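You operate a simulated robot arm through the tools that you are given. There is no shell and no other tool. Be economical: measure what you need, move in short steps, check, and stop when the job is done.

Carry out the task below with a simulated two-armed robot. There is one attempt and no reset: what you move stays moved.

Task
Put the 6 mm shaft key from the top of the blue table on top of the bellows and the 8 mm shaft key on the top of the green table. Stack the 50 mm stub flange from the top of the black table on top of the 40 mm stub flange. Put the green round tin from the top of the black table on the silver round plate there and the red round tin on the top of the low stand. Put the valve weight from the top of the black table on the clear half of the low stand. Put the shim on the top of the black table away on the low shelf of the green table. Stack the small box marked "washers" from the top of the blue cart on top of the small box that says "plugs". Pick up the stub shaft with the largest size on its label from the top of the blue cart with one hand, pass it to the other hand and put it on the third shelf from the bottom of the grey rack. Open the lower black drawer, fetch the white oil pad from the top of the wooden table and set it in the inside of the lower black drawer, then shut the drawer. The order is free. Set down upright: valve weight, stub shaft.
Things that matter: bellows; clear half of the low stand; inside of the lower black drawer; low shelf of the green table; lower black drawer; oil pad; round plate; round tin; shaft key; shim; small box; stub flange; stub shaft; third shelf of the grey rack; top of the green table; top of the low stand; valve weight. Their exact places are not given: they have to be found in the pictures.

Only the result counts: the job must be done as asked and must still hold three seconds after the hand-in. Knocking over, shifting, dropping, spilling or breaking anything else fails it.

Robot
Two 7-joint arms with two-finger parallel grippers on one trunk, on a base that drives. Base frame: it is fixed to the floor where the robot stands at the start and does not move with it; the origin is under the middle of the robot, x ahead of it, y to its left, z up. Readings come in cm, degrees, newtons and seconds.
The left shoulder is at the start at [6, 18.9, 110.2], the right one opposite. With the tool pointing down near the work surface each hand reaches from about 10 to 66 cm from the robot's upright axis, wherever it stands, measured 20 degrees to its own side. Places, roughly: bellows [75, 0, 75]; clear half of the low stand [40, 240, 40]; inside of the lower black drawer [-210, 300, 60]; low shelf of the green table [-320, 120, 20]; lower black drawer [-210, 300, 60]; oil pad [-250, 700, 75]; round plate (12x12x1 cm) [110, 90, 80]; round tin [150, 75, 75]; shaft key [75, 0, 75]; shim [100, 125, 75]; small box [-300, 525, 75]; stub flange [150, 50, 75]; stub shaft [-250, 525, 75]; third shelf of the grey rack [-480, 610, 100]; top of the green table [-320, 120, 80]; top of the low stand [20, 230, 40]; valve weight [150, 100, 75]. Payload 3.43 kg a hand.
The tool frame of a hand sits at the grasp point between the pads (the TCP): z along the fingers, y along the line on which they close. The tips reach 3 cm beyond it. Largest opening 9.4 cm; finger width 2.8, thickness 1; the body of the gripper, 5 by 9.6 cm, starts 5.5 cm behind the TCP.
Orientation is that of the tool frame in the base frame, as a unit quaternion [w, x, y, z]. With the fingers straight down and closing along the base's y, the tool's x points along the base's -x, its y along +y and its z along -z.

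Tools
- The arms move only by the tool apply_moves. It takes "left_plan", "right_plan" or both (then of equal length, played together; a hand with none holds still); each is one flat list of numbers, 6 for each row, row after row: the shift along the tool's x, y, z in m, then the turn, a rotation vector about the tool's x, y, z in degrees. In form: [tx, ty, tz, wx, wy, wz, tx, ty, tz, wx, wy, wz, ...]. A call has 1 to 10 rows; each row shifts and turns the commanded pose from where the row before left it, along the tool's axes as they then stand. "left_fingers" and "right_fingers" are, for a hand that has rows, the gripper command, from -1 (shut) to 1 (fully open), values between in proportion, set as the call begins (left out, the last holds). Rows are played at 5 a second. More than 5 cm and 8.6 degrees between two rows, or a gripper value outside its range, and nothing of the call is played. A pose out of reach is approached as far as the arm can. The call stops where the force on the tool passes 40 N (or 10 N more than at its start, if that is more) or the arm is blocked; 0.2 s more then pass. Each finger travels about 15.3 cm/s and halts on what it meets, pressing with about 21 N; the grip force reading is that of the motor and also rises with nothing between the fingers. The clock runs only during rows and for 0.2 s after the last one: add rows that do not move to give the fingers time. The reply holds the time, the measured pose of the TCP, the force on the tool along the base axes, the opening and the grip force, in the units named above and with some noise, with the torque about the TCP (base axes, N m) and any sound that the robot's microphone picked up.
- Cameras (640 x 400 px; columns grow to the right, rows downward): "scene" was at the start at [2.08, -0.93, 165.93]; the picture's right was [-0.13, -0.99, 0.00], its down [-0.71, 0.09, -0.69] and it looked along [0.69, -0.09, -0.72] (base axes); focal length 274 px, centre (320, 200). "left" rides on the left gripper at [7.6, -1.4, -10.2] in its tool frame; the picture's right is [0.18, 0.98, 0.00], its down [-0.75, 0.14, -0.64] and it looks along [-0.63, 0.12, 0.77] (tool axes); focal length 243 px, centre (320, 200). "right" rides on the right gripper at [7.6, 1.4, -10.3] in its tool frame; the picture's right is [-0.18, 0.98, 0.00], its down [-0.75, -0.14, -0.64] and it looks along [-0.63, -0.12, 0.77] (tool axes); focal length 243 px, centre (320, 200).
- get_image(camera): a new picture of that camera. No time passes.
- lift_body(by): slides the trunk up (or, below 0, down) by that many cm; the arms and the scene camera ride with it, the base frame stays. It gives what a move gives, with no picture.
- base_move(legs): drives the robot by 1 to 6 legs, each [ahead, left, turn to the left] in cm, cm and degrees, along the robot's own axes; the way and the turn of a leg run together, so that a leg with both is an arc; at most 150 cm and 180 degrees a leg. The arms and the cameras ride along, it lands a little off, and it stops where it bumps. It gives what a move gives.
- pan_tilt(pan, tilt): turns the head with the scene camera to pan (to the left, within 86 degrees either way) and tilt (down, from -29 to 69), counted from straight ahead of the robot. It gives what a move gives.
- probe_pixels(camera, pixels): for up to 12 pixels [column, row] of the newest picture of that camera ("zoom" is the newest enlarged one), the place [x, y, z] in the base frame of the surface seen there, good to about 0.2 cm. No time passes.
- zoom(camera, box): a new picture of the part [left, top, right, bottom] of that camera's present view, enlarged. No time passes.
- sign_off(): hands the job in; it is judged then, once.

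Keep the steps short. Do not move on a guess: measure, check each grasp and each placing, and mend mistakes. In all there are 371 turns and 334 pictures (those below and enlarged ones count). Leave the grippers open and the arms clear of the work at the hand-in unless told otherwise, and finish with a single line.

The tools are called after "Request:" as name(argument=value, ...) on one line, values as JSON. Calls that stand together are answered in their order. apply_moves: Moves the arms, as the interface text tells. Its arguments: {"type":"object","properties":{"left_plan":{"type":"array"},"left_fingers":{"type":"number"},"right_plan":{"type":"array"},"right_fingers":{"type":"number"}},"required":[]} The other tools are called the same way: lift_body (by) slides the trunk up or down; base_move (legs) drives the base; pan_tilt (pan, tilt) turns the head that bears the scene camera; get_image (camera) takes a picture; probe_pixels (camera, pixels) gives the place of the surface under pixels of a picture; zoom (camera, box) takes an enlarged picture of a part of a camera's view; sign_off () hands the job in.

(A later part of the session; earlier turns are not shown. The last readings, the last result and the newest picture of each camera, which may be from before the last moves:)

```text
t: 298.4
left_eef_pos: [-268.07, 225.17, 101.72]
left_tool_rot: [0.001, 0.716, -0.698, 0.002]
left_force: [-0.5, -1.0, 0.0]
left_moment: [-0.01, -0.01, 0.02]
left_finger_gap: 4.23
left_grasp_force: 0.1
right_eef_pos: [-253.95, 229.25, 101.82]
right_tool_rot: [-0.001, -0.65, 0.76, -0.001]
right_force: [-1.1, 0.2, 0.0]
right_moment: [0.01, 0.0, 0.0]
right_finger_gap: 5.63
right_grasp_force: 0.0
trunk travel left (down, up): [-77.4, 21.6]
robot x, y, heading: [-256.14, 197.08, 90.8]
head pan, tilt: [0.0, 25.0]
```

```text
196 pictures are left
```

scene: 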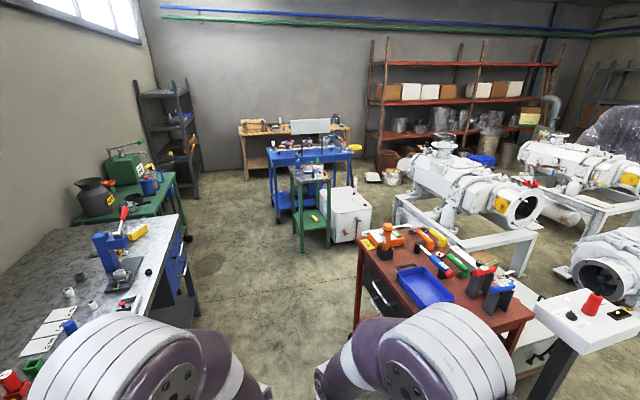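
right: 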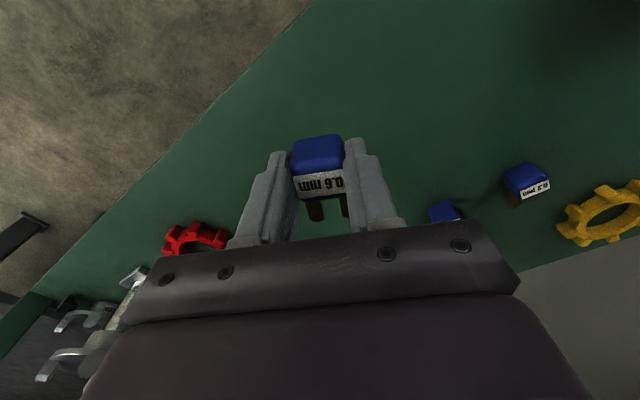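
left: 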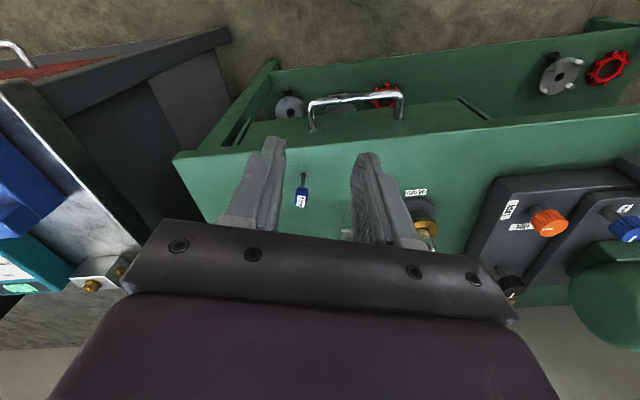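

Request:
probe_pixels(camera="scene", pixels=[[268, 152], [350, 150], [300, 250], [330, 245], [292, 175], [328, 178], [275, 215], [240, 130], [350, 128], [240, 178], [170, 200], [205, 170]])

Request:
zoom(camera="scene", box=[220, 100, 380, 250])

Request:
probe_pixels(camera="scene", pixels=[[360, 250], [372, 280], [355, 330], [420, 230], [160, 290], [200, 290], [140, 250], [180, 110], [185, 150], [170, 90], [345, 240], [375, 190]])

```text
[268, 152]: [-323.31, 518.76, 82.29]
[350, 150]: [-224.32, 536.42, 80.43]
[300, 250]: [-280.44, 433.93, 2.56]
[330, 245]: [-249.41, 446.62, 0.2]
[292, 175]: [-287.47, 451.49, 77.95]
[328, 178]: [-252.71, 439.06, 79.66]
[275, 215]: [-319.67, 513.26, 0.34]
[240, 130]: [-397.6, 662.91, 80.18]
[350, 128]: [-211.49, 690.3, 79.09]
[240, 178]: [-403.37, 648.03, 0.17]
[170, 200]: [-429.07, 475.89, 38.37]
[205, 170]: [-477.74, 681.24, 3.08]
```

```text
2.67 times, centred on (300, 175) of scene
```

zoom: 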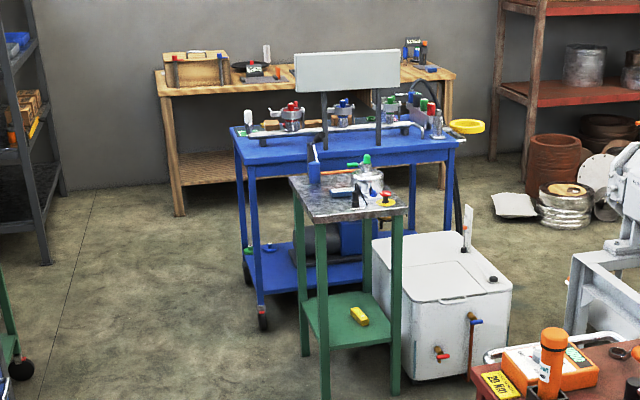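

```text
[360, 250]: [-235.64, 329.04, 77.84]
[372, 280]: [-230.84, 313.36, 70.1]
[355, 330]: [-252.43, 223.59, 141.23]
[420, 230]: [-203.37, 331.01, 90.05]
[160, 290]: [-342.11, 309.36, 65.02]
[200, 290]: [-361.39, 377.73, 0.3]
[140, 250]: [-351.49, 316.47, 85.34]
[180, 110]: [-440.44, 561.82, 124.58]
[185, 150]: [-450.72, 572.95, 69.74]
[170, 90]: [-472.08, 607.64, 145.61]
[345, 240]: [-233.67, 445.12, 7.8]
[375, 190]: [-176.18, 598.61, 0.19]
```

Drawers face west on the red cart. Drive north past it toward the blue cart's left end.

Request:
base_move(legs=[[100, 34, 0], [110, 42, 0], [85, 35, 0]])

Request:
pan_tilt(pan=-35, tilt=30)

Request:
get_image(camera="scene")

```text
t: 313.8
left_eef_pos: [-380.98, 518.01, 101.82]
left_tool_rot: [0.0, 0.709, -0.705, 0.0]
left_force: [0.2, 0.6, 0.1]
left_moment: [0.0, 0.0, 0.0]
left_finger_gap: 4.25
left_grasp_force: 0.0
right_eef_pos: [-366.73, 521.64, 101.75]
right_tool_rot: [0.0, -0.643, 0.766, -0.001]
right_force: [0.2, -0.5, -0.2]
right_moment: [-0.03, 0.0, 0.01]
right_finger_gap: 5.62
right_grasp_force: 0.0
trunk travel left (down, up): [-77.4, 21.6]
robot x, y, heading: [-369.55, 489.79, 89.9]
head pan, tilt: [0.0, 25.0]
```

```text
t: 314.8
left_eef_pos: [-380.89, 517.94, 101.81]
left_tool_rot: [0.001, 0.709, -0.706, 0.001]
left_force: [0.0, 0.0, 0.2]
left_moment: [0.03, 0.03, 0.03]
left_finger_gap: 4.24
left_grasp_force: 0.1
right_eef_pos: [-366.71, 521.67, 101.73]
right_tool_rot: [0.0, -0.643, 0.766, -0.001]
right_force: [0.4, -0.4, 0.7]
right_moment: [-0.03, -0.03, 0.02]
right_finger_gap: 5.64
right_grasp_force: 0.0
trunk travel left (down, up): [-77.4, 21.6]
robot x, y, heading: [-369.73, 489.98, 89.8]
head pan, tilt: [-35.0, 30.0]
```

```text
194 pictures are left
```

scene: 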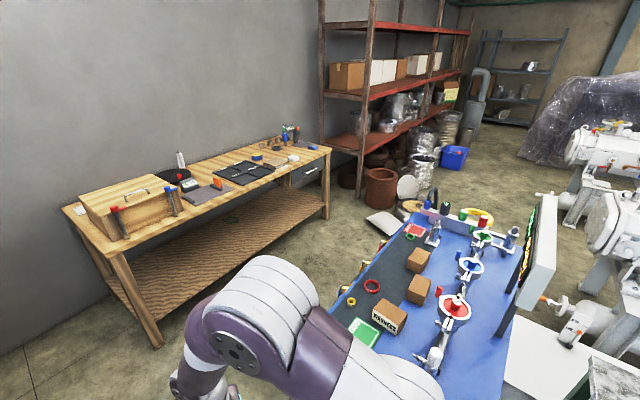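

Request:
zoom(camera="scene", box=[320, 190, 540, 380])

Request:
probe_pixels(camera="scene", pixels=[[330, 310], [405, 225], [430, 185], [490, 380], [160, 340], [62, 215], [325, 150], [320, 215], [415, 285], [418, 258], [388, 315], [372, 286]])

```text
2.11 times, centred on (430, 285) of scene
```

zoom: 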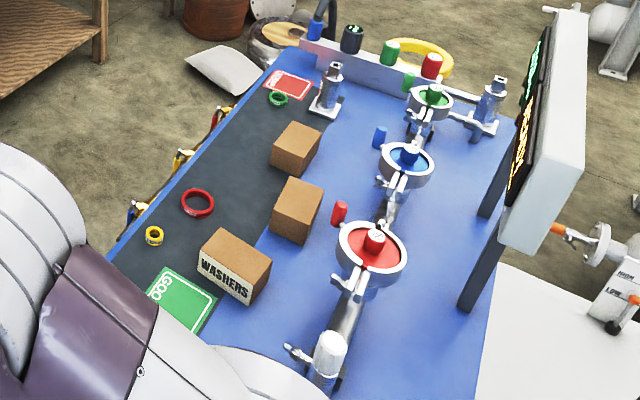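

```text
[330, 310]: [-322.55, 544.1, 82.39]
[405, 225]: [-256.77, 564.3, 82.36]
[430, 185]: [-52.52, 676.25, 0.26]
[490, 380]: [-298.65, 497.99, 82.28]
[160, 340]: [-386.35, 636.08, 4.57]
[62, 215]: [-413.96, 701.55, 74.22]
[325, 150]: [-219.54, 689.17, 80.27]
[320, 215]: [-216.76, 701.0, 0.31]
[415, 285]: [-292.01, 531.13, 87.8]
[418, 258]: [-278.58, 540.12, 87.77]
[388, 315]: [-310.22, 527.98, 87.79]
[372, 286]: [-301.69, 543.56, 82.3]
```

Cart top z 82.3 with boxes; drive into the aisle north of the cart and turn to face it.

Request:
base_move(legs=[[108, 2, 0], [0, 0, -163], [0, 62, 0]])

Request:
pan_tilt(pan=0, tilt=45)

Request:
get_image(camera="scene")

```text
t: 330.1
left_eef_pos: [-292.36, 592.23, 101.82]
left_tool_rot: [-0.001, 0.594, 0.804, 0.0]
left_force: [0.6, -0.3, -0.2]
left_moment: [0.01, -0.02, 0.02]
left_finger_gap: 4.24
left_grasp_force: 0.1
right_eef_pos: [-304.84, 584.58, 101.74]
right_tool_rot: [-0.001, 0.664, 0.748, 0.001]
right_force: [-0.6, 0.0, 0.7]
right_moment: [-0.01, 0.0, -0.01]
right_finger_gap: 5.66
right_grasp_force: 0.0
trunk travel left (down, up): [-77.4, 21.6]
robot x, y, heading: [-311.28, 615.83, -73.1]
head pan, tilt: [-35.0, 30.0]
```

```text
t: 331.1
left_eef_pos: [-292.38, 592.24, 101.75]
left_tool_rot: [-0.001, 0.594, 0.805, 0.001]
left_force: [-0.5, 0.7, -0.7]
left_moment: [0.01, 0.02, 0.0]
left_finger_gap: 4.24
left_grasp_force: 0.1
right_eef_pos: [-304.77, 584.46, 101.82]
right_tool_rot: [0.0, 0.664, 0.748, 0.0]
right_force: [-0.6, -0.8, 0.6]
right_moment: [-0.02, 0.0, -0.03]
right_finger_gap: 5.61
right_grasp_force: 0.1
trunk travel left (down, up): [-77.4, 21.6]
robot x, y, heading: [-311.32, 615.61, -73.3]
head pan, tilt: [0.0, 45.0]
```

```text
192 pictures are left
```

scene: 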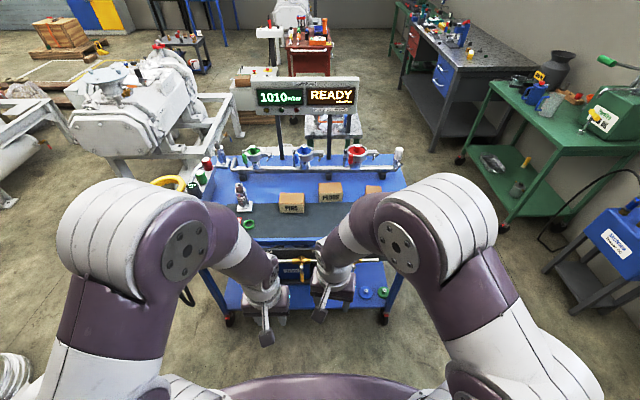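

Spread the hands to clear the view.

Request:
apply_moves(left_plan=[0, 0.045, 0, 0, 0, 0, 0, 0.045, 0, 0, 0, 0, 0, 0.045, 0, 0, 0, 0], right_plan=[0.02, -0.04, 0, 0, 0, -5, 0.0, -0.045, 0, 0, 0, -4.5, 0, -0.045, 0, 0, 0, 0])

Request:
base_move(legs=[[15, 0, 0]])

Request:
pan_tilt(pan=0, tilt=52)

Request:
get_image(camera="scene")

Request:
zoom(camera="scene", box=[200, 100, 430, 280])

```text
t: 331.9
left_eef_pos: [-279.45, 596.34, 101.82]
left_tool_rot: [-0.001, 0.595, 0.804, 0.0]
left_force: [0.4, -0.2, 0.1]
left_moment: [-0.01, 0.01, 0.02]
left_finger_gap: 4.22
left_grasp_force: 0.0
right_eef_pos: [-317.76, 583.84, 101.71]
right_tool_rot: [-0.001, 0.599, 0.801, 0.0]
right_force: [0.4, 0.0, -0.3]
right_moment: [0.0, -0.01, -0.01]
right_finger_gap: 5.62
right_grasp_force: 0.1
trunk travel left (down, up): [-77.4, 21.6]
robot x, y, heading: [-311.56, 615.87, -73.2]
head pan, tilt: [0.0, 45.0]
```

```text
t: 333.3
left_eef_pos: [-275.29, 581.91, 101.77]
left_tool_rot: [0.0, 0.594, 0.804, 0.0]
left_force: [0.6, -0.6, 0.1]
left_moment: [0.0, 0.01, 0.03]
left_finger_gap: 4.23
left_grasp_force: 0.2
right_eef_pos: [-313.5, 569.6, 101.85]
right_tool_rot: [0.0, 0.601, 0.799, -0.001]
right_force: [-1.4, -0.2, 0.5]
right_moment: [0.0, 0.0, 0.01]
right_finger_gap: 5.65
right_grasp_force: 0.0
trunk travel left (down, up): [-77.4, 21.6]
robot x, y, heading: [-306.68, 601.61, -73.2]
head pan, tilt: [0.0, 45.0]
```

```text
t: 333.9
left_eef_pos: [-275.15, 581.72, 101.74]
left_tool_rot: [-0.001, 0.594, 0.804, 0.0]
left_force: [-0.4, -1.0, -0.6]
left_moment: [0.01, 0.0, 0.0]
left_finger_gap: 4.23
left_grasp_force: 0.0
right_eef_pos: [-313.49, 569.51, 101.71]
right_tool_rot: [-0.001, 0.6, 0.8, 0.0]
right_force: [0.2, 0.6, 0.1]
right_moment: [0.03, 0.01, 0.0]
right_finger_gap: 5.64
right_grasp_force: 0.0
trunk travel left (down, up): [-77.4, 21.6]
robot x, y, heading: [-307.08, 601.82, -73.5]
head pan, tilt: [0.0, 52.0]
```

```text
191 pictures are left
```

scene: 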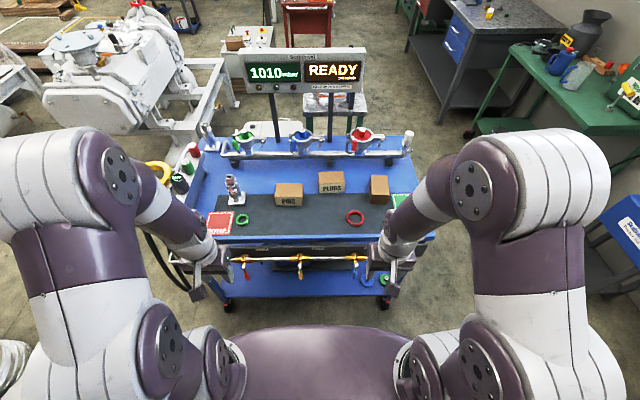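

```text
2.22 times, centred on (315, 190) of scene
```

zoom: 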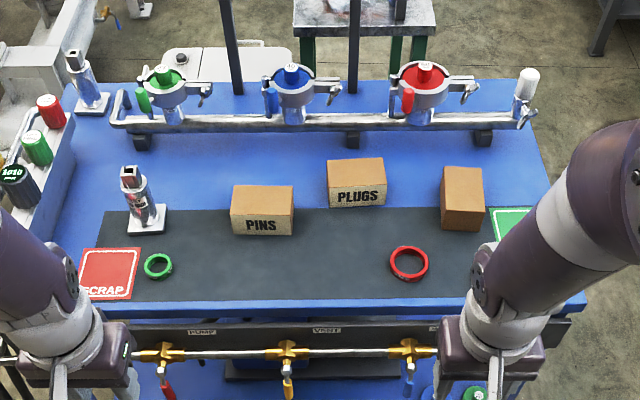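

Request:
zoom(camera="scene", box=[195, 115, 265, 215])

Request:
zoom(camera="scene", box=[360, 120, 430, 220])

Request:
pan_tilt(pan=25, tilt=45)

Request:
get_image(camera="scene")

```text
4.00 times, centred on (230, 165) of scene
```

zoom: 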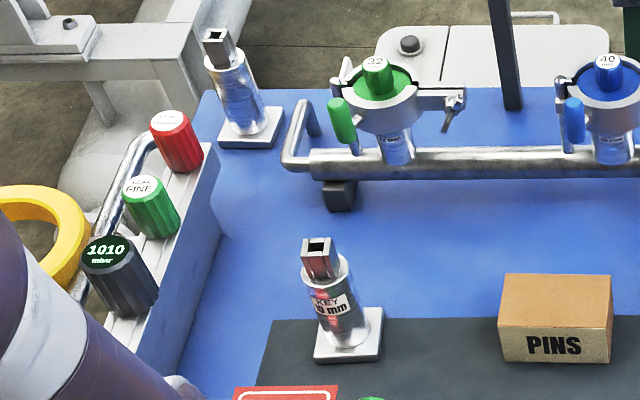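

```text
4.00 times, centred on (395, 170) of scene
```

zoom: 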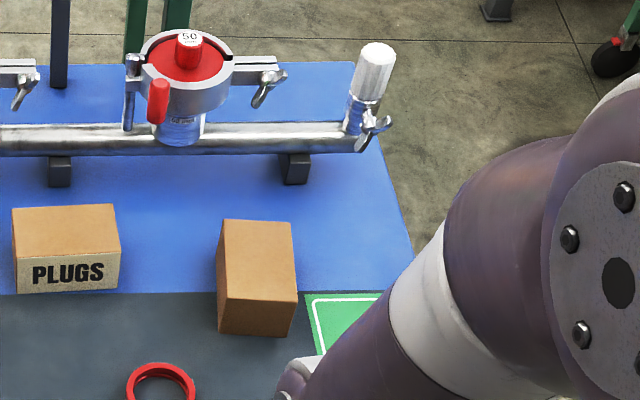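

```text
t: 334.8
left_eef_pos: [-275.18, 581.8, 101.83]
left_tool_rot: [-0.001, 0.595, 0.804, 0.001]
left_force: [0.5, 0.0, -0.7]
left_moment: [-0.01, 0.05, 0.0]
left_finger_gap: 4.26
left_grasp_force: 0.1
right_eef_pos: [-313.47, 569.56, 101.84]
right_tool_rot: [-0.001, 0.601, 0.8, 0.0]
right_force: [0.3, 1.3, -0.2]
right_moment: [0.02, 0.01, -0.01]
right_finger_gap: 5.64
right_grasp_force: 0.0
trunk travel left (down, up): [-77.4, 21.6]
robot x, y, heading: [-306.87, 601.6, -73.3]
head pan, tilt: [25.0, 45.0]
```

```text
187 pictures are left
```

scene: 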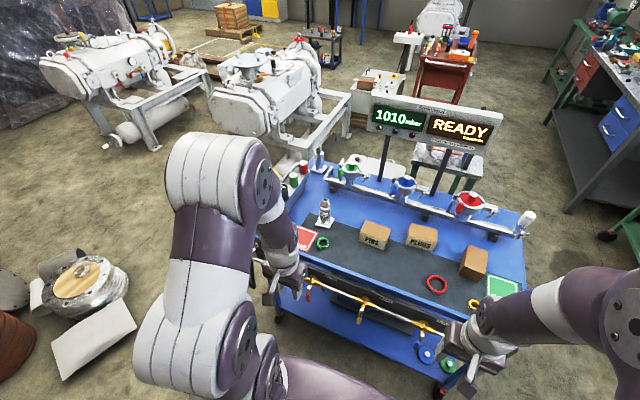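

Request:
zoom(camera="scene", box=[310, 192, 345, 232])

Request:
zoom(camera="scene", box=[300, 140, 340, 185])

Request:
probe_pixels(camera="scene", pixels=[[325, 203], [325, 225], [318, 150], [318, 172], [322, 178]])

```text
10.00 times, centred on (328, 212) of scene
```

zoom: 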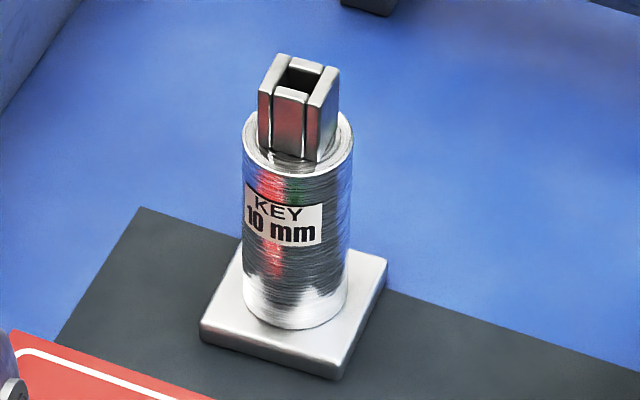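

```text
8.89 times, centred on (320, 162) of scene
```

zoom: 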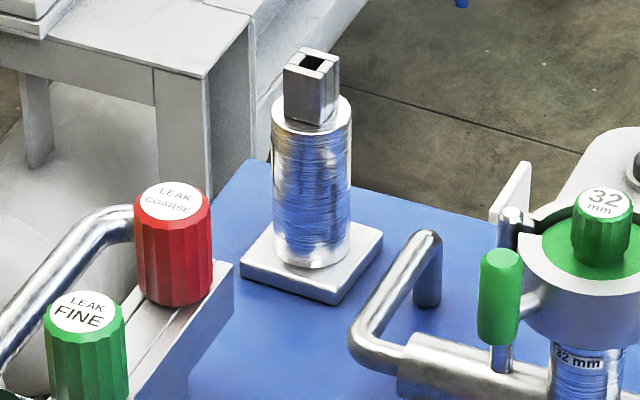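

```text
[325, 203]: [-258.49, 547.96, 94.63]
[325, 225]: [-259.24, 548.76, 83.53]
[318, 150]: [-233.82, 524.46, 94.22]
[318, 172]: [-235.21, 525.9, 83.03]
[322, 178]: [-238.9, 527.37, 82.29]
```

Near shaft: "KEY 10 mm". The far one's label isn't visible; strafe left 75 to see its east side.

Request:
base_move(legs=[[0, 75, 0]])

Request:
pan_tilt(pan=-20, tilt=40)

Request:
get_image(camera="scene")

```text
t: 338.9
left_eef_pos: [-203.77, 603.42, 101.89]
left_tool_rot: [-0.001, 0.594, 0.805, 0.0]
left_force: [-0.4, -0.2, -1.3]
left_moment: [-0.01, 0.02, 0.0]
left_finger_gap: 4.22
left_grasp_force: 0.0
right_eef_pos: [-242.15, 590.93, 101.81]
right_tool_rot: [-0.001, 0.599, 0.801, 0.0]
right_force: [0.6, 0.1, -0.3]
right_moment: [-0.01, 0.01, -0.01]
right_finger_gap: 5.63
right_grasp_force: 0.1
trunk travel left (down, up): [-77.4, 21.6]
robot x, y, heading: [-235.84, 623.15, -73.2]
head pan, tilt: [25.0, 45.0]
```

```text
t: 340.0
left_eef_pos: [-203.72, 603.46, 101.77]
left_tool_rot: [-0.001, 0.593, 0.805, 0.0]
left_force: [1.0, -0.7, 0.6]
left_moment: [0.04, -0.04, 0.01]
left_finger_gap: 4.26
left_grasp_force: 0.1
right_eef_pos: [-242.07, 591.02, 101.74]
right_tool_rot: [-0.002, 0.599, 0.801, 0.0]
right_force: [0.1, 0.5, -0.6]
right_moment: [-0.04, -0.01, 0.0]
right_finger_gap: 5.61
right_grasp_force: 0.0
trunk travel left (down, up): [-77.4, 21.6]
robot x, y, heading: [-235.59, 623.03, -73.3]
head pan, tilt: [-20.0, 40.0]
```

```text
184 pictures are left
```

scene: 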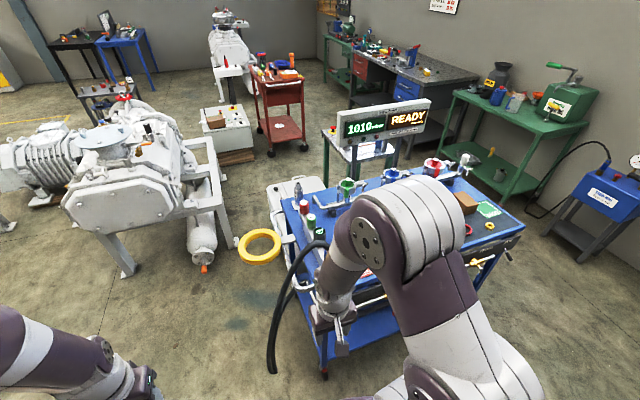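

Request:
zoom(camera="scene", box=[280, 170, 330, 215])

```text
8.89 times, centred on (305, 192) of scene
```

zoom: 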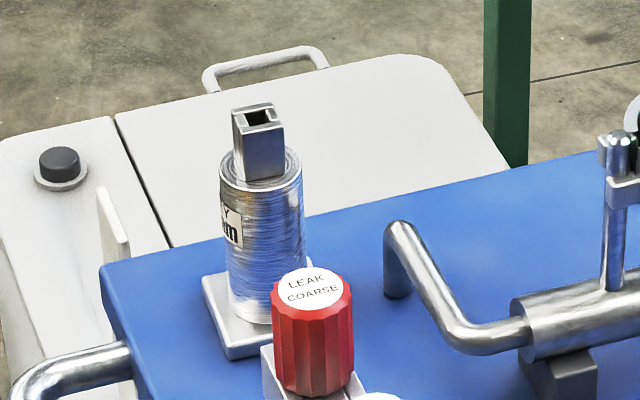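

Request:
probe_pixels(camera="scene", pixels=[[270, 245], [275, 360], [203, 268], [125, 272], [230, 330], [100, 330], [285, 265], [240, 275]])

```text
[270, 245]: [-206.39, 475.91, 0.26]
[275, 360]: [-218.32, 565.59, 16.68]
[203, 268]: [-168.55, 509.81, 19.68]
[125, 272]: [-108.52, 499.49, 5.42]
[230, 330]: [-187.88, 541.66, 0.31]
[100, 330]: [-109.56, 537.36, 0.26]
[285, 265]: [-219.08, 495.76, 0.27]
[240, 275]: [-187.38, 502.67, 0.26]
```

Request:
base_move(legs=[[30, 45, 0]])

Request:
pan_tilt(pan=-50, tilt=40)

Request:
get_image(camera="scene")

```text
t: 342.1
left_eef_pos: [-172.61, 595.12, 101.74]
left_tool_rot: [-0.002, 0.579, 0.815, -0.001]
left_force: [0.7, -0.3, 0.2]
left_moment: [-0.02, 0.06, 0.03]
left_finger_gap: 4.24
left_grasp_force: 0.1
right_eef_pos: [-210.43, 581.29, 101.9]
right_tool_rot: [-0.003, 0.585, 0.811, -0.001]
right_force: [1.0, 0.1, 0.7]
right_moment: [0.0, 0.05, 0.0]
right_finger_gap: 5.63
right_grasp_force: 0.1
trunk travel left (down, up): [-77.4, 21.6]
robot x, y, heading: [-205.46, 613.75, -71.0]
head pan, tilt: [-20.0, 40.0]
stopped in leg 1: the robot was blocked; the commanded pose is now the measured one
```

```text
t: 343.1
left_eef_pos: [-173.16, 595.06, 101.8]
left_tool_rot: [0.0, 0.578, 0.816, 0.0]
left_force: [-0.4, -0.3, -0.2]
left_moment: [0.02, -0.02, -0.03]
left_finger_gap: 4.21
left_grasp_force: 0.1
right_eef_pos: [-211.01, 581.24, 101.73]
right_tool_rot: [-0.001, 0.584, 0.812, 0.0]
right_force: [-0.4, -0.3, -0.1]
right_moment: [-0.04, -0.02, -0.01]
right_finger_gap: 5.64
right_grasp_force: 0.1
trunk travel left (down, up): [-77.4, 21.6]
robot x, y, heading: [-205.93, 613.79, -71.1]
head pan, tilt: [-50.0, 40.0]
```

```text
182 pictures are left
```

scene: 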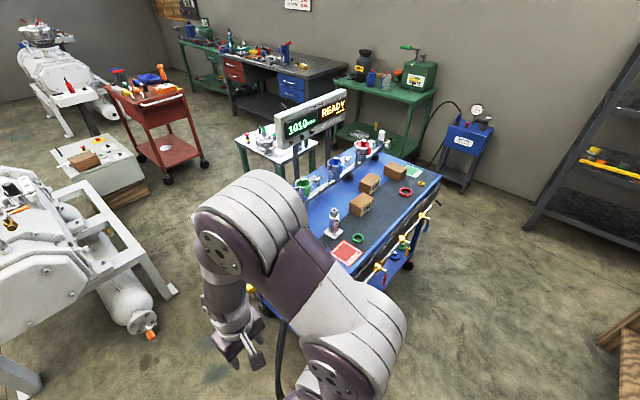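

Blocked by something; look left to see what.

Request:
pan_tilt(pan=70, tilt=55)

Request:
get_image(camera="scene")

```text
t: 345.1
left_eef_pos: [-173.18, 595.01, 101.74]
left_tool_rot: [-0.001, 0.578, 0.816, 0.0]
left_force: [-0.5, 0.6, 0.0]
left_moment: [-0.02, 0.01, -0.03]
left_finger_gap: 4.24
left_grasp_force: 0.2
right_eef_pos: [-211.11, 581.24, 101.74]
right_tool_rot: [-0.001, 0.585, 0.811, 0.0]
right_force: [-0.9, -0.3, 0.7]
right_moment: [0.03, 0.01, -0.01]
right_finger_gap: 5.63
right_grasp_force: 0.0
trunk travel left (down, up): [-77.4, 21.6]
robot x, y, heading: [-205.63, 613.22, -71.2]
head pan, tilt: [70.0, 55.0]
```

```text
181 pictures are left
```

scene: 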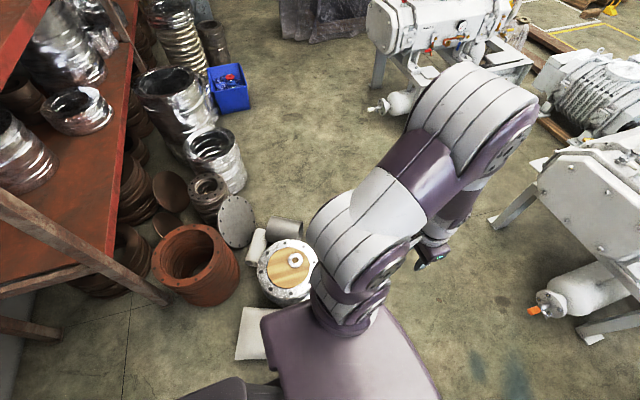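

Request:
probe_pixels(camera="scene", pixels=[[290, 262], [300, 300], [250, 335], [240, 355], [430, 340], [420, 280], [330, 215]])

```text
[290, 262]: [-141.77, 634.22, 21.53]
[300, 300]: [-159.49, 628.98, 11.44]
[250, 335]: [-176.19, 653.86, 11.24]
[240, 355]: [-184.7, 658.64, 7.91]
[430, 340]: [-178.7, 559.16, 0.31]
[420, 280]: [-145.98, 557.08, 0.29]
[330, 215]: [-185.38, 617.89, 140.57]
```

Request:
base_move(legs=[[12, -1, 0], [14, 20, 0]])

Request:
pan_tilt(pan=-60, tilt=40)

Request:
get_image(camera="scene")

```text
t: 347.2
left_eef_pos: [-162.32, 584.09, 101.64]
left_tool_rot: [-0.001, 0.524, 0.852, -0.001]
left_force: [-0.1, 0.8, 0.1]
left_moment: [-0.03, 0.05, 0.0]
left_finger_gap: 4.24
left_grasp_force: 0.1
right_eef_pos: [-197.99, 565.41, 101.87]
right_tool_rot: [-0.001, 0.529, 0.848, -0.001]
right_force: [1.1, 0.7, -0.8]
right_moment: [0.01, 0.04, 0.01]
right_finger_gap: 5.64
right_grasp_force: 0.1
trunk travel left (down, up): [-77.4, 21.6]
robot x, y, heading: [-197.04, 598.23, -63.5]
head pan, tilt: [70.0, 55.0]
stopped in leg 2: the robot was blocked; the commanded pose is now the measured one
```

```text
t: 349.3
left_eef_pos: [-162.49, 583.99, 101.83]
left_tool_rot: [0.0, 0.523, 0.852, 0.001]
left_force: [-0.5, -1.1, 0.5]
left_moment: [-0.01, 0.01, -0.01]
left_finger_gap: 4.24
left_grasp_force: 0.0
right_eef_pos: [-198.26, 565.41, 101.77]
right_tool_rot: [-0.002, 0.529, 0.849, 0.0]
right_force: [-0.5, -0.2, 0.0]
right_moment: [0.03, 0.02, 0.01]
right_finger_gap: 5.63
right_grasp_force: 0.1
trunk travel left (down, up): [-77.4, 21.6]
robot x, y, heading: [-197.13, 598.12, -63.8]
head pan, tilt: [-60.0, 40.0]
```

```text
180 pictures are left
```

scene: 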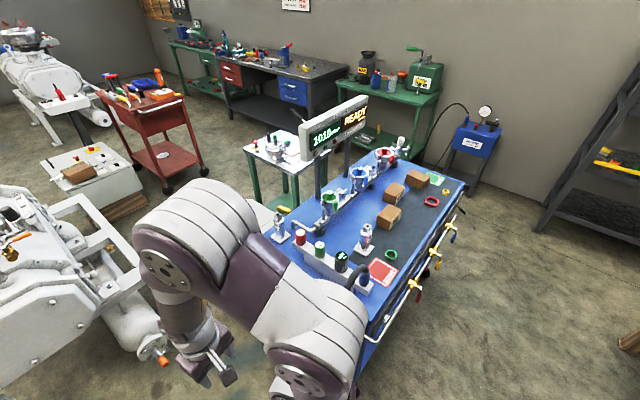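

Request:
zoom(camera="scene", box=[260, 205, 310, 250])

Request:
probe_pixels(camera="scene", pixels=[[366, 230], [281, 222], [388, 212], [393, 188], [418, 175], [465, 185]])

```text
8.89 times, centred on (285, 228) of scene
```

zoom: 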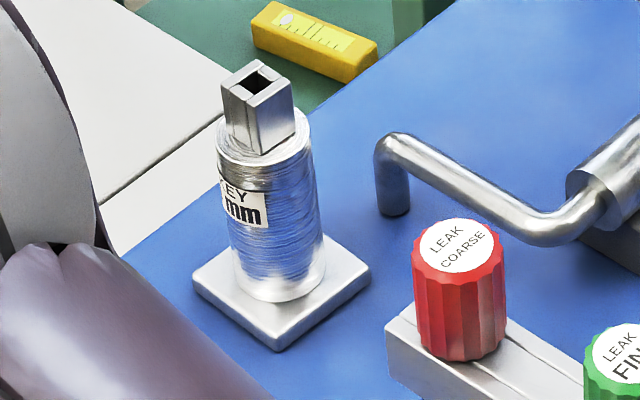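

```text
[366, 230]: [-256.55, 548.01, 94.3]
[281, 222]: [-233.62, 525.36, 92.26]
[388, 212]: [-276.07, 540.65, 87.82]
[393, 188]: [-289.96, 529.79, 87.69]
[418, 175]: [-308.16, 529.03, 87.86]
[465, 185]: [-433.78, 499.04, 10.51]
```

Back slightly, move left then ahead to view from further east.

Request:
base_move(legs=[[-3, 5, 0], [0, 15, 0], [32, 0, 0]])

Request:
pan_tilt(pan=-70, tilt=40)

Request:
get_image(camera="scene")

```text
t: 350.0
left_eef_pos: [-162.45, 583.99, 101.88]
left_tool_rot: [-0.001, 0.522, 0.853, 0.001]
left_force: [-0.2, 0.3, -0.3]
left_moment: [0.01, 0.02, -0.01]
left_finger_gap: 4.25
left_grasp_force: 0.1
right_eef_pos: [-198.06, 565.34, 101.74]
right_tool_rot: [-0.002, 0.528, 0.849, 0.0]
right_force: [0.7, -0.3, -0.6]
right_moment: [0.02, 0.0, 0.0]
right_finger_gap: 5.62
right_grasp_force: 0.0
trunk travel left (down, up): [-77.4, 21.6]
robot x, y, heading: [-197.39, 598.03, -63.3]
head pan, tilt: [-60.0, 40.0]
stopped in leg 1: the robot was blocked; the commanded pose is now the measured one
```

```text
t: 350.7
left_eef_pos: [-162.4, 584.09, 101.85]
left_tool_rot: [-0.001, 0.523, 0.852, 0.0]
left_force: [0.0, -0.3, -0.4]
left_moment: [-0.01, 0.02, -0.04]
left_finger_gap: 4.22
left_grasp_force: 0.2
right_eef_pos: [-198.02, 565.31, 101.69]
right_tool_rot: [-0.001, 0.529, 0.849, 0.0]
right_force: [0.1, -0.6, 0.3]
right_moment: [0.01, 0.0, 0.0]
right_finger_gap: 5.65
right_grasp_force: 0.1
trunk travel left (down, up): [-77.4, 21.6]
robot x, y, heading: [-197.12, 598.36, -63.3]
head pan, tilt: [-70.0, 40.0]
```

```text
178 pictures are left
```

scene: 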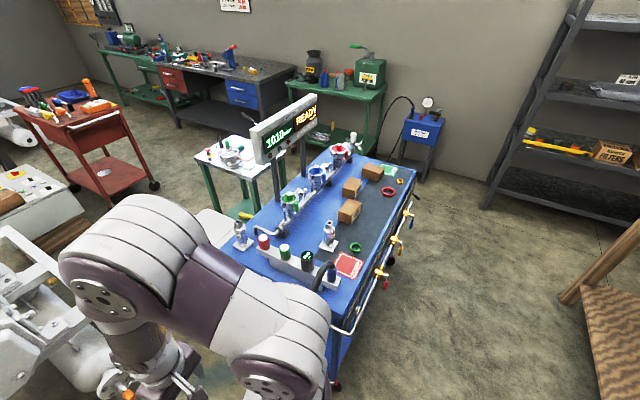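

Request:
zoom(camera="scene", box=[220, 210, 260, 255])

Request:
base_move(legs=[[15, 0, 0]])

Request:
get_image(camera="scene")

```text
8.89 times, centred on (240, 232) of scene
```

zoom: 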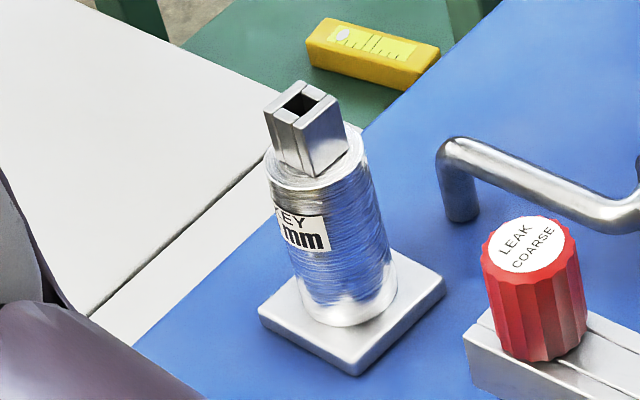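

```text
t: 352.1
left_eef_pos: [-155.77, 570.85, 101.83]
left_tool_rot: [-0.001, 0.522, 0.853, 0.001]
left_force: [-0.1, 0.0, 0.0]
left_moment: [0.0, 0.03, 0.0]
left_finger_gap: 4.22
left_grasp_force: 0.0
right_eef_pos: [-191.46, 551.97, 101.8]
right_tool_rot: [-0.002, 0.529, 0.849, 0.0]
right_force: [-0.5, 0.2, 0.3]
right_moment: [0.0, -0.02, -0.02]
right_finger_gap: 5.65
right_grasp_force: 0.0
trunk travel left (down, up): [-77.4, 21.6]
robot x, y, heading: [-190.39, 584.63, -63.3]
head pan, tilt: [-70.0, 40.0]
```

```text
176 pictures are left
```

scene: 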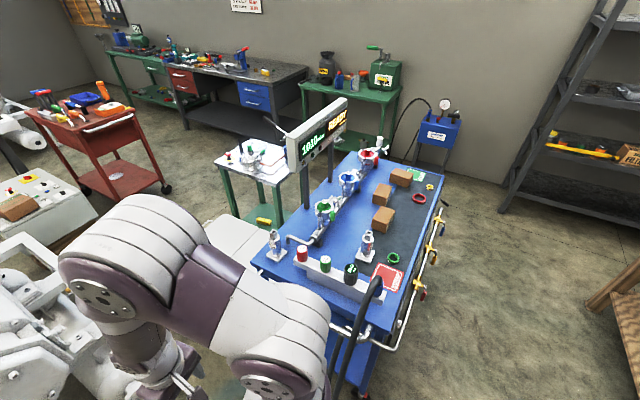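

Request:
zoom(camera="scene", box=[255, 220, 295, 265])

```text
8.89 times, centred on (275, 242) of scene
```

zoom: 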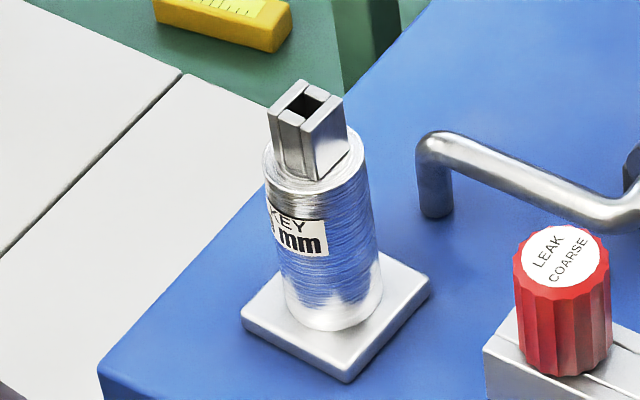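

A partial digit appears. Advance 15 cm more.

Request:
base_move(legs=[[15, 0, 0]])

Request:
pan_tilt(pan=-80, tilt=40)

Request:
get_image(camera="scene")

```text
t: 353.5
left_eef_pos: [-149.01, 557.29, 101.94]
left_tool_rot: [-0.001, 0.523, 0.852, 0.001]
left_force: [0.9, 0.8, 0.1]
left_moment: [0.01, 0.02, 0.0]
left_finger_gap: 4.22
left_grasp_force: 0.1
right_eef_pos: [-184.75, 538.45, 101.78]
right_tool_rot: [-0.002, 0.529, 0.849, 0.0]
right_force: [0.3, -0.4, -0.6]
right_moment: [-0.02, 0.02, -0.01]
right_finger_gap: 5.63
right_grasp_force: 0.0
trunk travel left (down, up): [-77.4, 21.6]
robot x, y, heading: [-183.57, 571.61, -63.5]
head pan, tilt: [-70.0, 40.0]
```

```text
t: 354.2
left_eef_pos: [-148.96, 557.15, 101.67]
left_tool_rot: [0.0, 0.523, 0.852, 0.001]
left_force: [-0.4, 0.9, 0.0]
left_moment: [0.0, 0.02, 0.02]
left_finger_gap: 4.23
left_grasp_force: 0.1
right_eef_pos: [-184.64, 538.4, 101.73]
right_tool_rot: [-0.003, 0.528, 0.849, 0.0]
right_force: [0.3, 0.3, -0.3]
right_moment: [-0.01, -0.02, -0.02]
right_finger_gap: 5.63
right_grasp_force: 0.0
trunk travel left (down, up): [-77.4, 21.6]
robot x, y, heading: [-183.6, 570.91, -63.5]
head pan, tilt: [-80.0, 40.0]
```

```text
174 pictures are left
```

scene: 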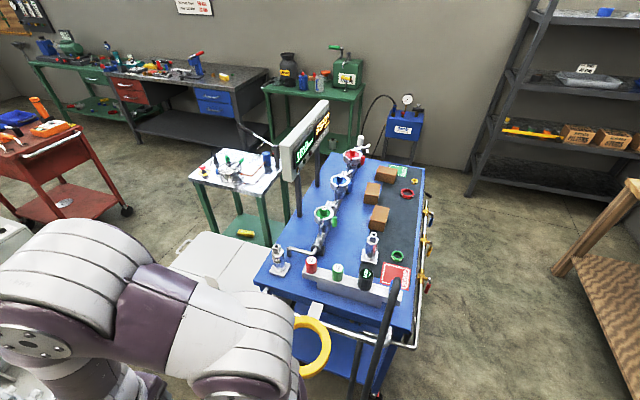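

Request:
zoom(camera="scene", box=[260, 235, 300, 280])

Request:
zoom(camera="scene", box=[480, 0, 640, 200])

```text
8.89 times, centred on (280, 258) of scene
```

zoom: 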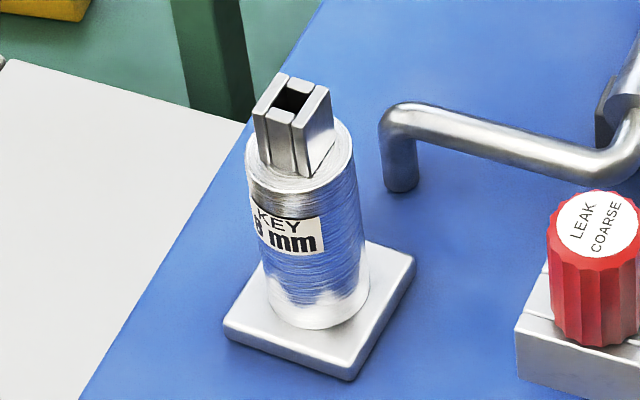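

```text
2.00 times, centred on (560, 100) of scene
```

zoom: 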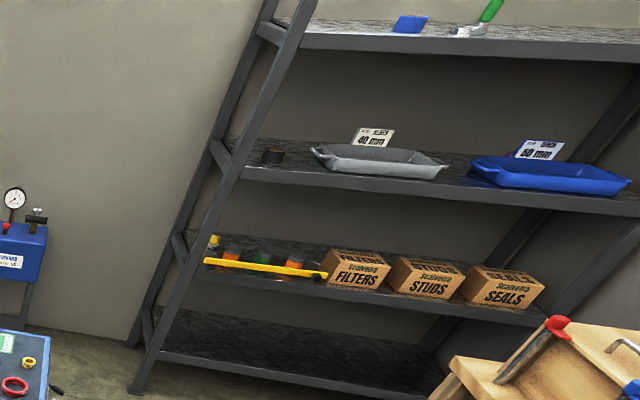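

It's "8 mm", so the 10 mm shaft is the largest. Return to the aisle north of the cart.

Request:
base_move(legs=[[-30, 0, 0], [-35, -26, 0], [0, 0, -9.5], [0, -45, 0]])

Request:
pan_tilt(pan=0, tilt=50)

Request:
get_image(camera="scene")

```text
t: 356.2
left_eef_pos: [-162.11, 582.2, 101.83]
left_tool_rot: [0.0, 0.528, 0.849, 0.0]
left_force: [0.2, 1.0, 0.8]
left_moment: [-0.01, 0.0, 0.0]
left_finger_gap: 4.21
left_grasp_force: 0.0
right_eef_pos: [-197.92, 563.87, 101.85]
right_tool_rot: [0.0, 0.533, 0.846, 0.0]
right_force: [0.1, 0.5, -0.3]
right_moment: [-0.01, -0.04, 0.01]
right_finger_gap: 5.65
right_grasp_force: 0.0
trunk travel left (down, up): [-77.4, 21.6]
robot x, y, heading: [-196.7, 596.15, -64.1]
head pan, tilt: [-80.0, 40.0]
stopped in leg 1: the robot was blocked; the commanded pose is now the measured one
```

```text
t: 357.8
left_eef_pos: [-161.86, 581.8, 101.72]
left_tool_rot: [-0.001, 0.528, 0.849, 0.0]
left_force: [0.5, -0.7, 0.5]
left_moment: [-0.01, 0.02, 0.02]
left_finger_gap: 4.24
left_grasp_force: 0.1
right_eef_pos: [-197.82, 563.43, 101.71]
right_tool_rot: [-0.001, 0.533, 0.846, -0.001]
right_force: [-0.5, 0.3, 0.6]
right_moment: [0.01, 0.02, -0.02]
right_finger_gap: 5.64
right_grasp_force: 0.0
trunk travel left (down, up): [-77.4, 21.6]
robot x, y, heading: [-196.2, 595.76, -64.2]
head pan, tilt: [0.0, 50.0]
```

```text
171 pictures are left
```

scene: 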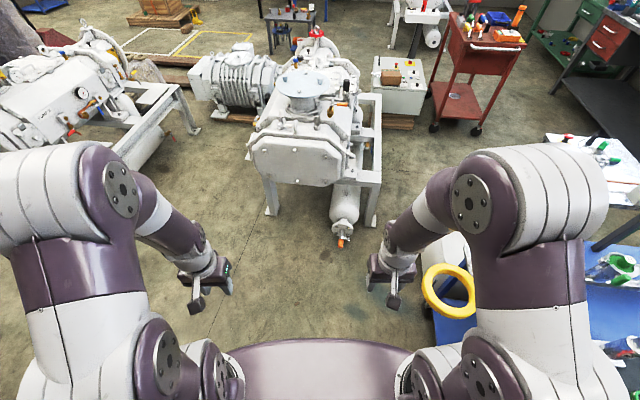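

Blocked by the clutter behind. Ahead 3, turn -8°, then back along the earlier track.

Request:
base_move(legs=[[3, 0, 0], [0, 0, -8.5], [-6, -5, 0]])

Request:
base_move(legs=[[-8, -4, 0], [-6, -20, 0]])

```text
t: 359.9
left_eef_pos: [-169.62, 578.46, 101.76]
left_tool_rot: [-0.001, 0.588, 0.809, 0.0]
left_force: [0.0, 0.1, 0.3]
left_moment: [-0.01, -0.05, 0.0]
left_finger_gap: 4.24
left_grasp_force: 0.0
right_eef_pos: [-207.92, 565.51, 101.78]
right_tool_rot: [-0.001, 0.593, 0.805, 0.0]
right_force: [-0.6, -0.3, -0.6]
right_moment: [-0.02, 0.0, 0.01]
right_finger_gap: 5.66
right_grasp_force: 0.2
trunk travel left (down, up): [-77.4, 21.6]
robot x, y, heading: [-201.64, 597.45, -72.5]
head pan, tilt: [0.0, 50.0]
```

```text
t: 362.2
left_eef_pos: [-196.71, 584.59, 101.79]
left_tool_rot: [-0.001, 0.588, 0.809, 0.0]
left_force: [0.2, 0.8, 0.1]
left_moment: [-0.04, 0.02, -0.01]
left_finger_gap: 4.22
left_grasp_force: 0.2
right_eef_pos: [-234.9, 571.7, 101.79]
right_tool_rot: [-0.001, 0.593, 0.805, -0.001]
right_force: [-0.3, -0.2, 0.0]
right_moment: [0.01, -0.02, 0.0]
right_finger_gap: 5.63
right_grasp_force: 0.1
trunk travel left (down, up): [-77.4, 21.6]
robot x, y, heading: [-228.78, 603.46, -72.5]
head pan, tilt: [0.0, 50.0]
```

Free. Strafe right 58 cm to face the boxes and the 10 mm shaft.

Request:
base_move(legs=[[0, -58, 0]])

Request:
pan_tilt(pan=-10, tilt=52)

Request:
get_image(camera="scene")

```text
t: 365.5
left_eef_pos: [-251.26, 567.39, 101.92]
left_tool_rot: [-0.001, 0.587, 0.809, 0.001]
left_force: [-0.5, -1.0, -0.1]
left_moment: [-0.04, -0.03, 0.03]
left_finger_gap: 4.23
left_grasp_force: 0.1
right_eef_pos: [-289.4, 554.48, 101.66]
right_tool_rot: [-0.002, 0.593, 0.805, 0.0]
right_force: [-0.3, 0.0, -0.5]
right_moment: [-0.03, 0.01, -0.01]
right_finger_gap: 5.67
right_grasp_force: 0.0
trunk travel left (down, up): [-77.4, 21.6]
robot x, y, heading: [-283.24, 586.51, -72.4]
head pan, tilt: [0.0, 50.0]
```

```text
t: 366.2
left_eef_pos: [-251.26, 567.28, 101.78]
left_tool_rot: [-0.001, 0.587, 0.81, 0.001]
left_force: [-0.9, -0.3, 0.2]
left_moment: [0.01, -0.02, 0.02]
left_finger_gap: 4.21
left_grasp_force: 0.2
right_eef_pos: [-289.53, 554.29, 101.76]
right_tool_rot: [0.0, 0.593, 0.805, 0.0]
right_force: [0.5, -0.7, -0.2]
right_moment: [0.01, -0.01, -0.01]
right_finger_gap: 5.63
right_grasp_force: 0.0
trunk travel left (down, up): [-77.4, 21.6]
robot x, y, heading: [-283.05, 586.59, -72.4]
head pan, tilt: [-10.0, 52.0]
```

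```text
170 pictures are left
```

scene: 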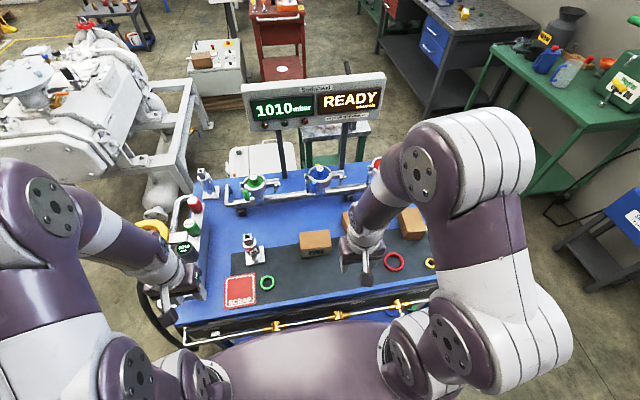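

Request:
apply_moves(right_plan=[0.045, -0.02, 0, 0, 0, 0, 0.045, -0.02, 0, 0, 0, 0, 0.045, -0.02, 0, 0, 0, 0], right_fingers=1)

Request:
get_image(camera="right")

Request:
get_image(camera="scene")

```text
t: 366.8
left_eef_pos: [-251.41, 567.31, 101.79]
left_tool_rot: [-0.001, 0.587, 0.81, 0.001]
left_force: [-0.9, -0.1, -0.4]
left_moment: [-0.01, -0.01, 0.0]
left_finger_gap: 4.23
left_grasp_force: 0.1
right_eef_pos: [-294.28, 558.62, 102.28]
right_tool_rot: [0.021, 0.603, 0.797, -0.014]
right_force: [6.6, -13.8, 7.5]
right_moment: [2.26, 0.91, -0.48]
right_finger_gap: 9.4
right_grasp_force: 0.0
trunk travel left (down, up): [-77.4, 21.6]
robot x, y, heading: [-283.25, 586.35, -72.6]
head pan, tilt: [-10.0, 52.0]
stopped in row 2 (right hand): the force on the tool passed its limit at 144 N (the readings are from after the stop); the commanded pose is now the measured one
```

```text
169 pictures are left
```

right: 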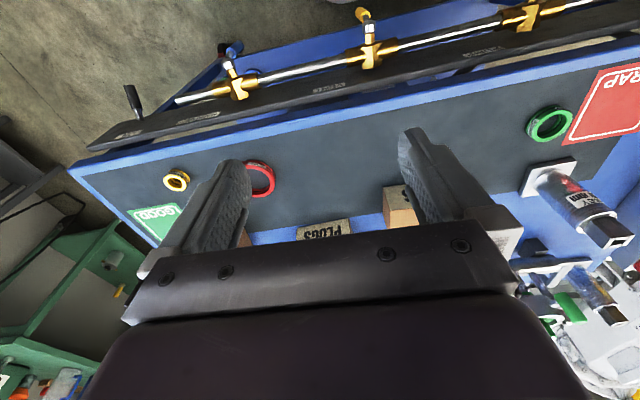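

```text
168 pictures are left
```

scene: 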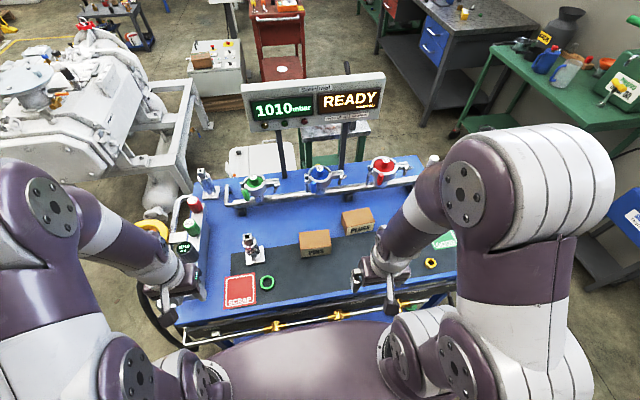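

The arm folded too far (self-contact). Fix tilt, then back the base 18 cm so the wrist camera sees the boxes.

Request:
apply_moves(right_plan=[-0.03, 0.0, -0.01, 0, 2.9, 0, -0.02, 0, -0.01, 0, 0, 0])

Request:
base_move(legs=[[-18, 0, 0]])

Request:
get_image(camera="right")

Request:
get_image(camera="scene")

```text
t: 367.4
left_eef_pos: [-251.31, 567.28, 101.77]
left_tool_rot: [-0.001, 0.588, 0.809, 0.001]
left_force: [0.1, -0.1, -0.5]
left_moment: [0.02, 0.0, 0.0]
left_finger_gap: 4.23
left_grasp_force: 0.0
right_eef_pos: [-292.92, 553.89, 104.29]
right_tool_rot: [-0.002, 0.602, 0.798, 0.003]
right_force: [-0.2, 0.4, -0.3]
right_moment: [-0.02, 0.01, 0.02]
right_finger_gap: 9.42
right_grasp_force: 0.1
trunk travel left (down, up): [-77.4, 21.6]
robot x, y, heading: [-283.31, 586.63, -72.0]
head pan, tilt: [-10.0, 52.0]
```

```text
t: 368.9
left_eef_pos: [-256.75, 584.28, 101.73]
left_tool_rot: [-0.001, 0.587, 0.81, 0.001]
left_force: [-0.6, -0.1, 0.9]
left_moment: [-0.01, -0.01, 0.03]
left_finger_gap: 4.23
left_grasp_force: 0.1
right_eef_pos: [-298.21, 571.05, 104.31]
right_tool_rot: [-0.001, 0.602, 0.798, 0.002]
right_force: [0.7, -0.1, 0.7]
right_moment: [0.01, 0.0, 0.0]
right_finger_gap: 9.42
right_grasp_force: 0.0
trunk travel left (down, up): [-77.4, 21.6]
robot x, y, heading: [-288.72, 603.78, -72.3]
head pan, tilt: [-10.0, 52.0]
```

```text
167 pictures are left
```

right: 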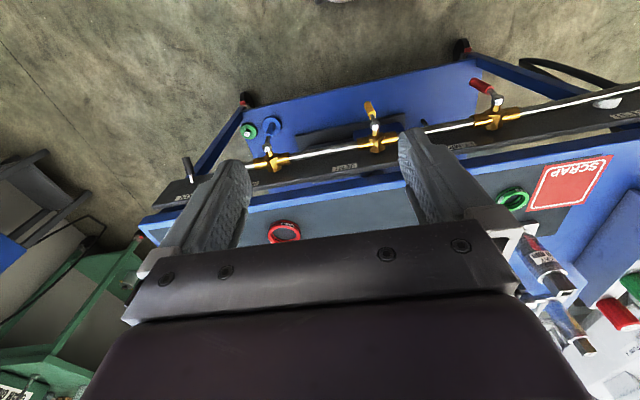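

```text
166 pictures are left
```

scene: 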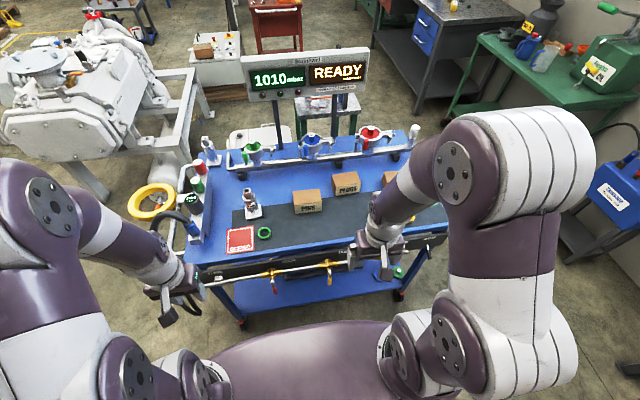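

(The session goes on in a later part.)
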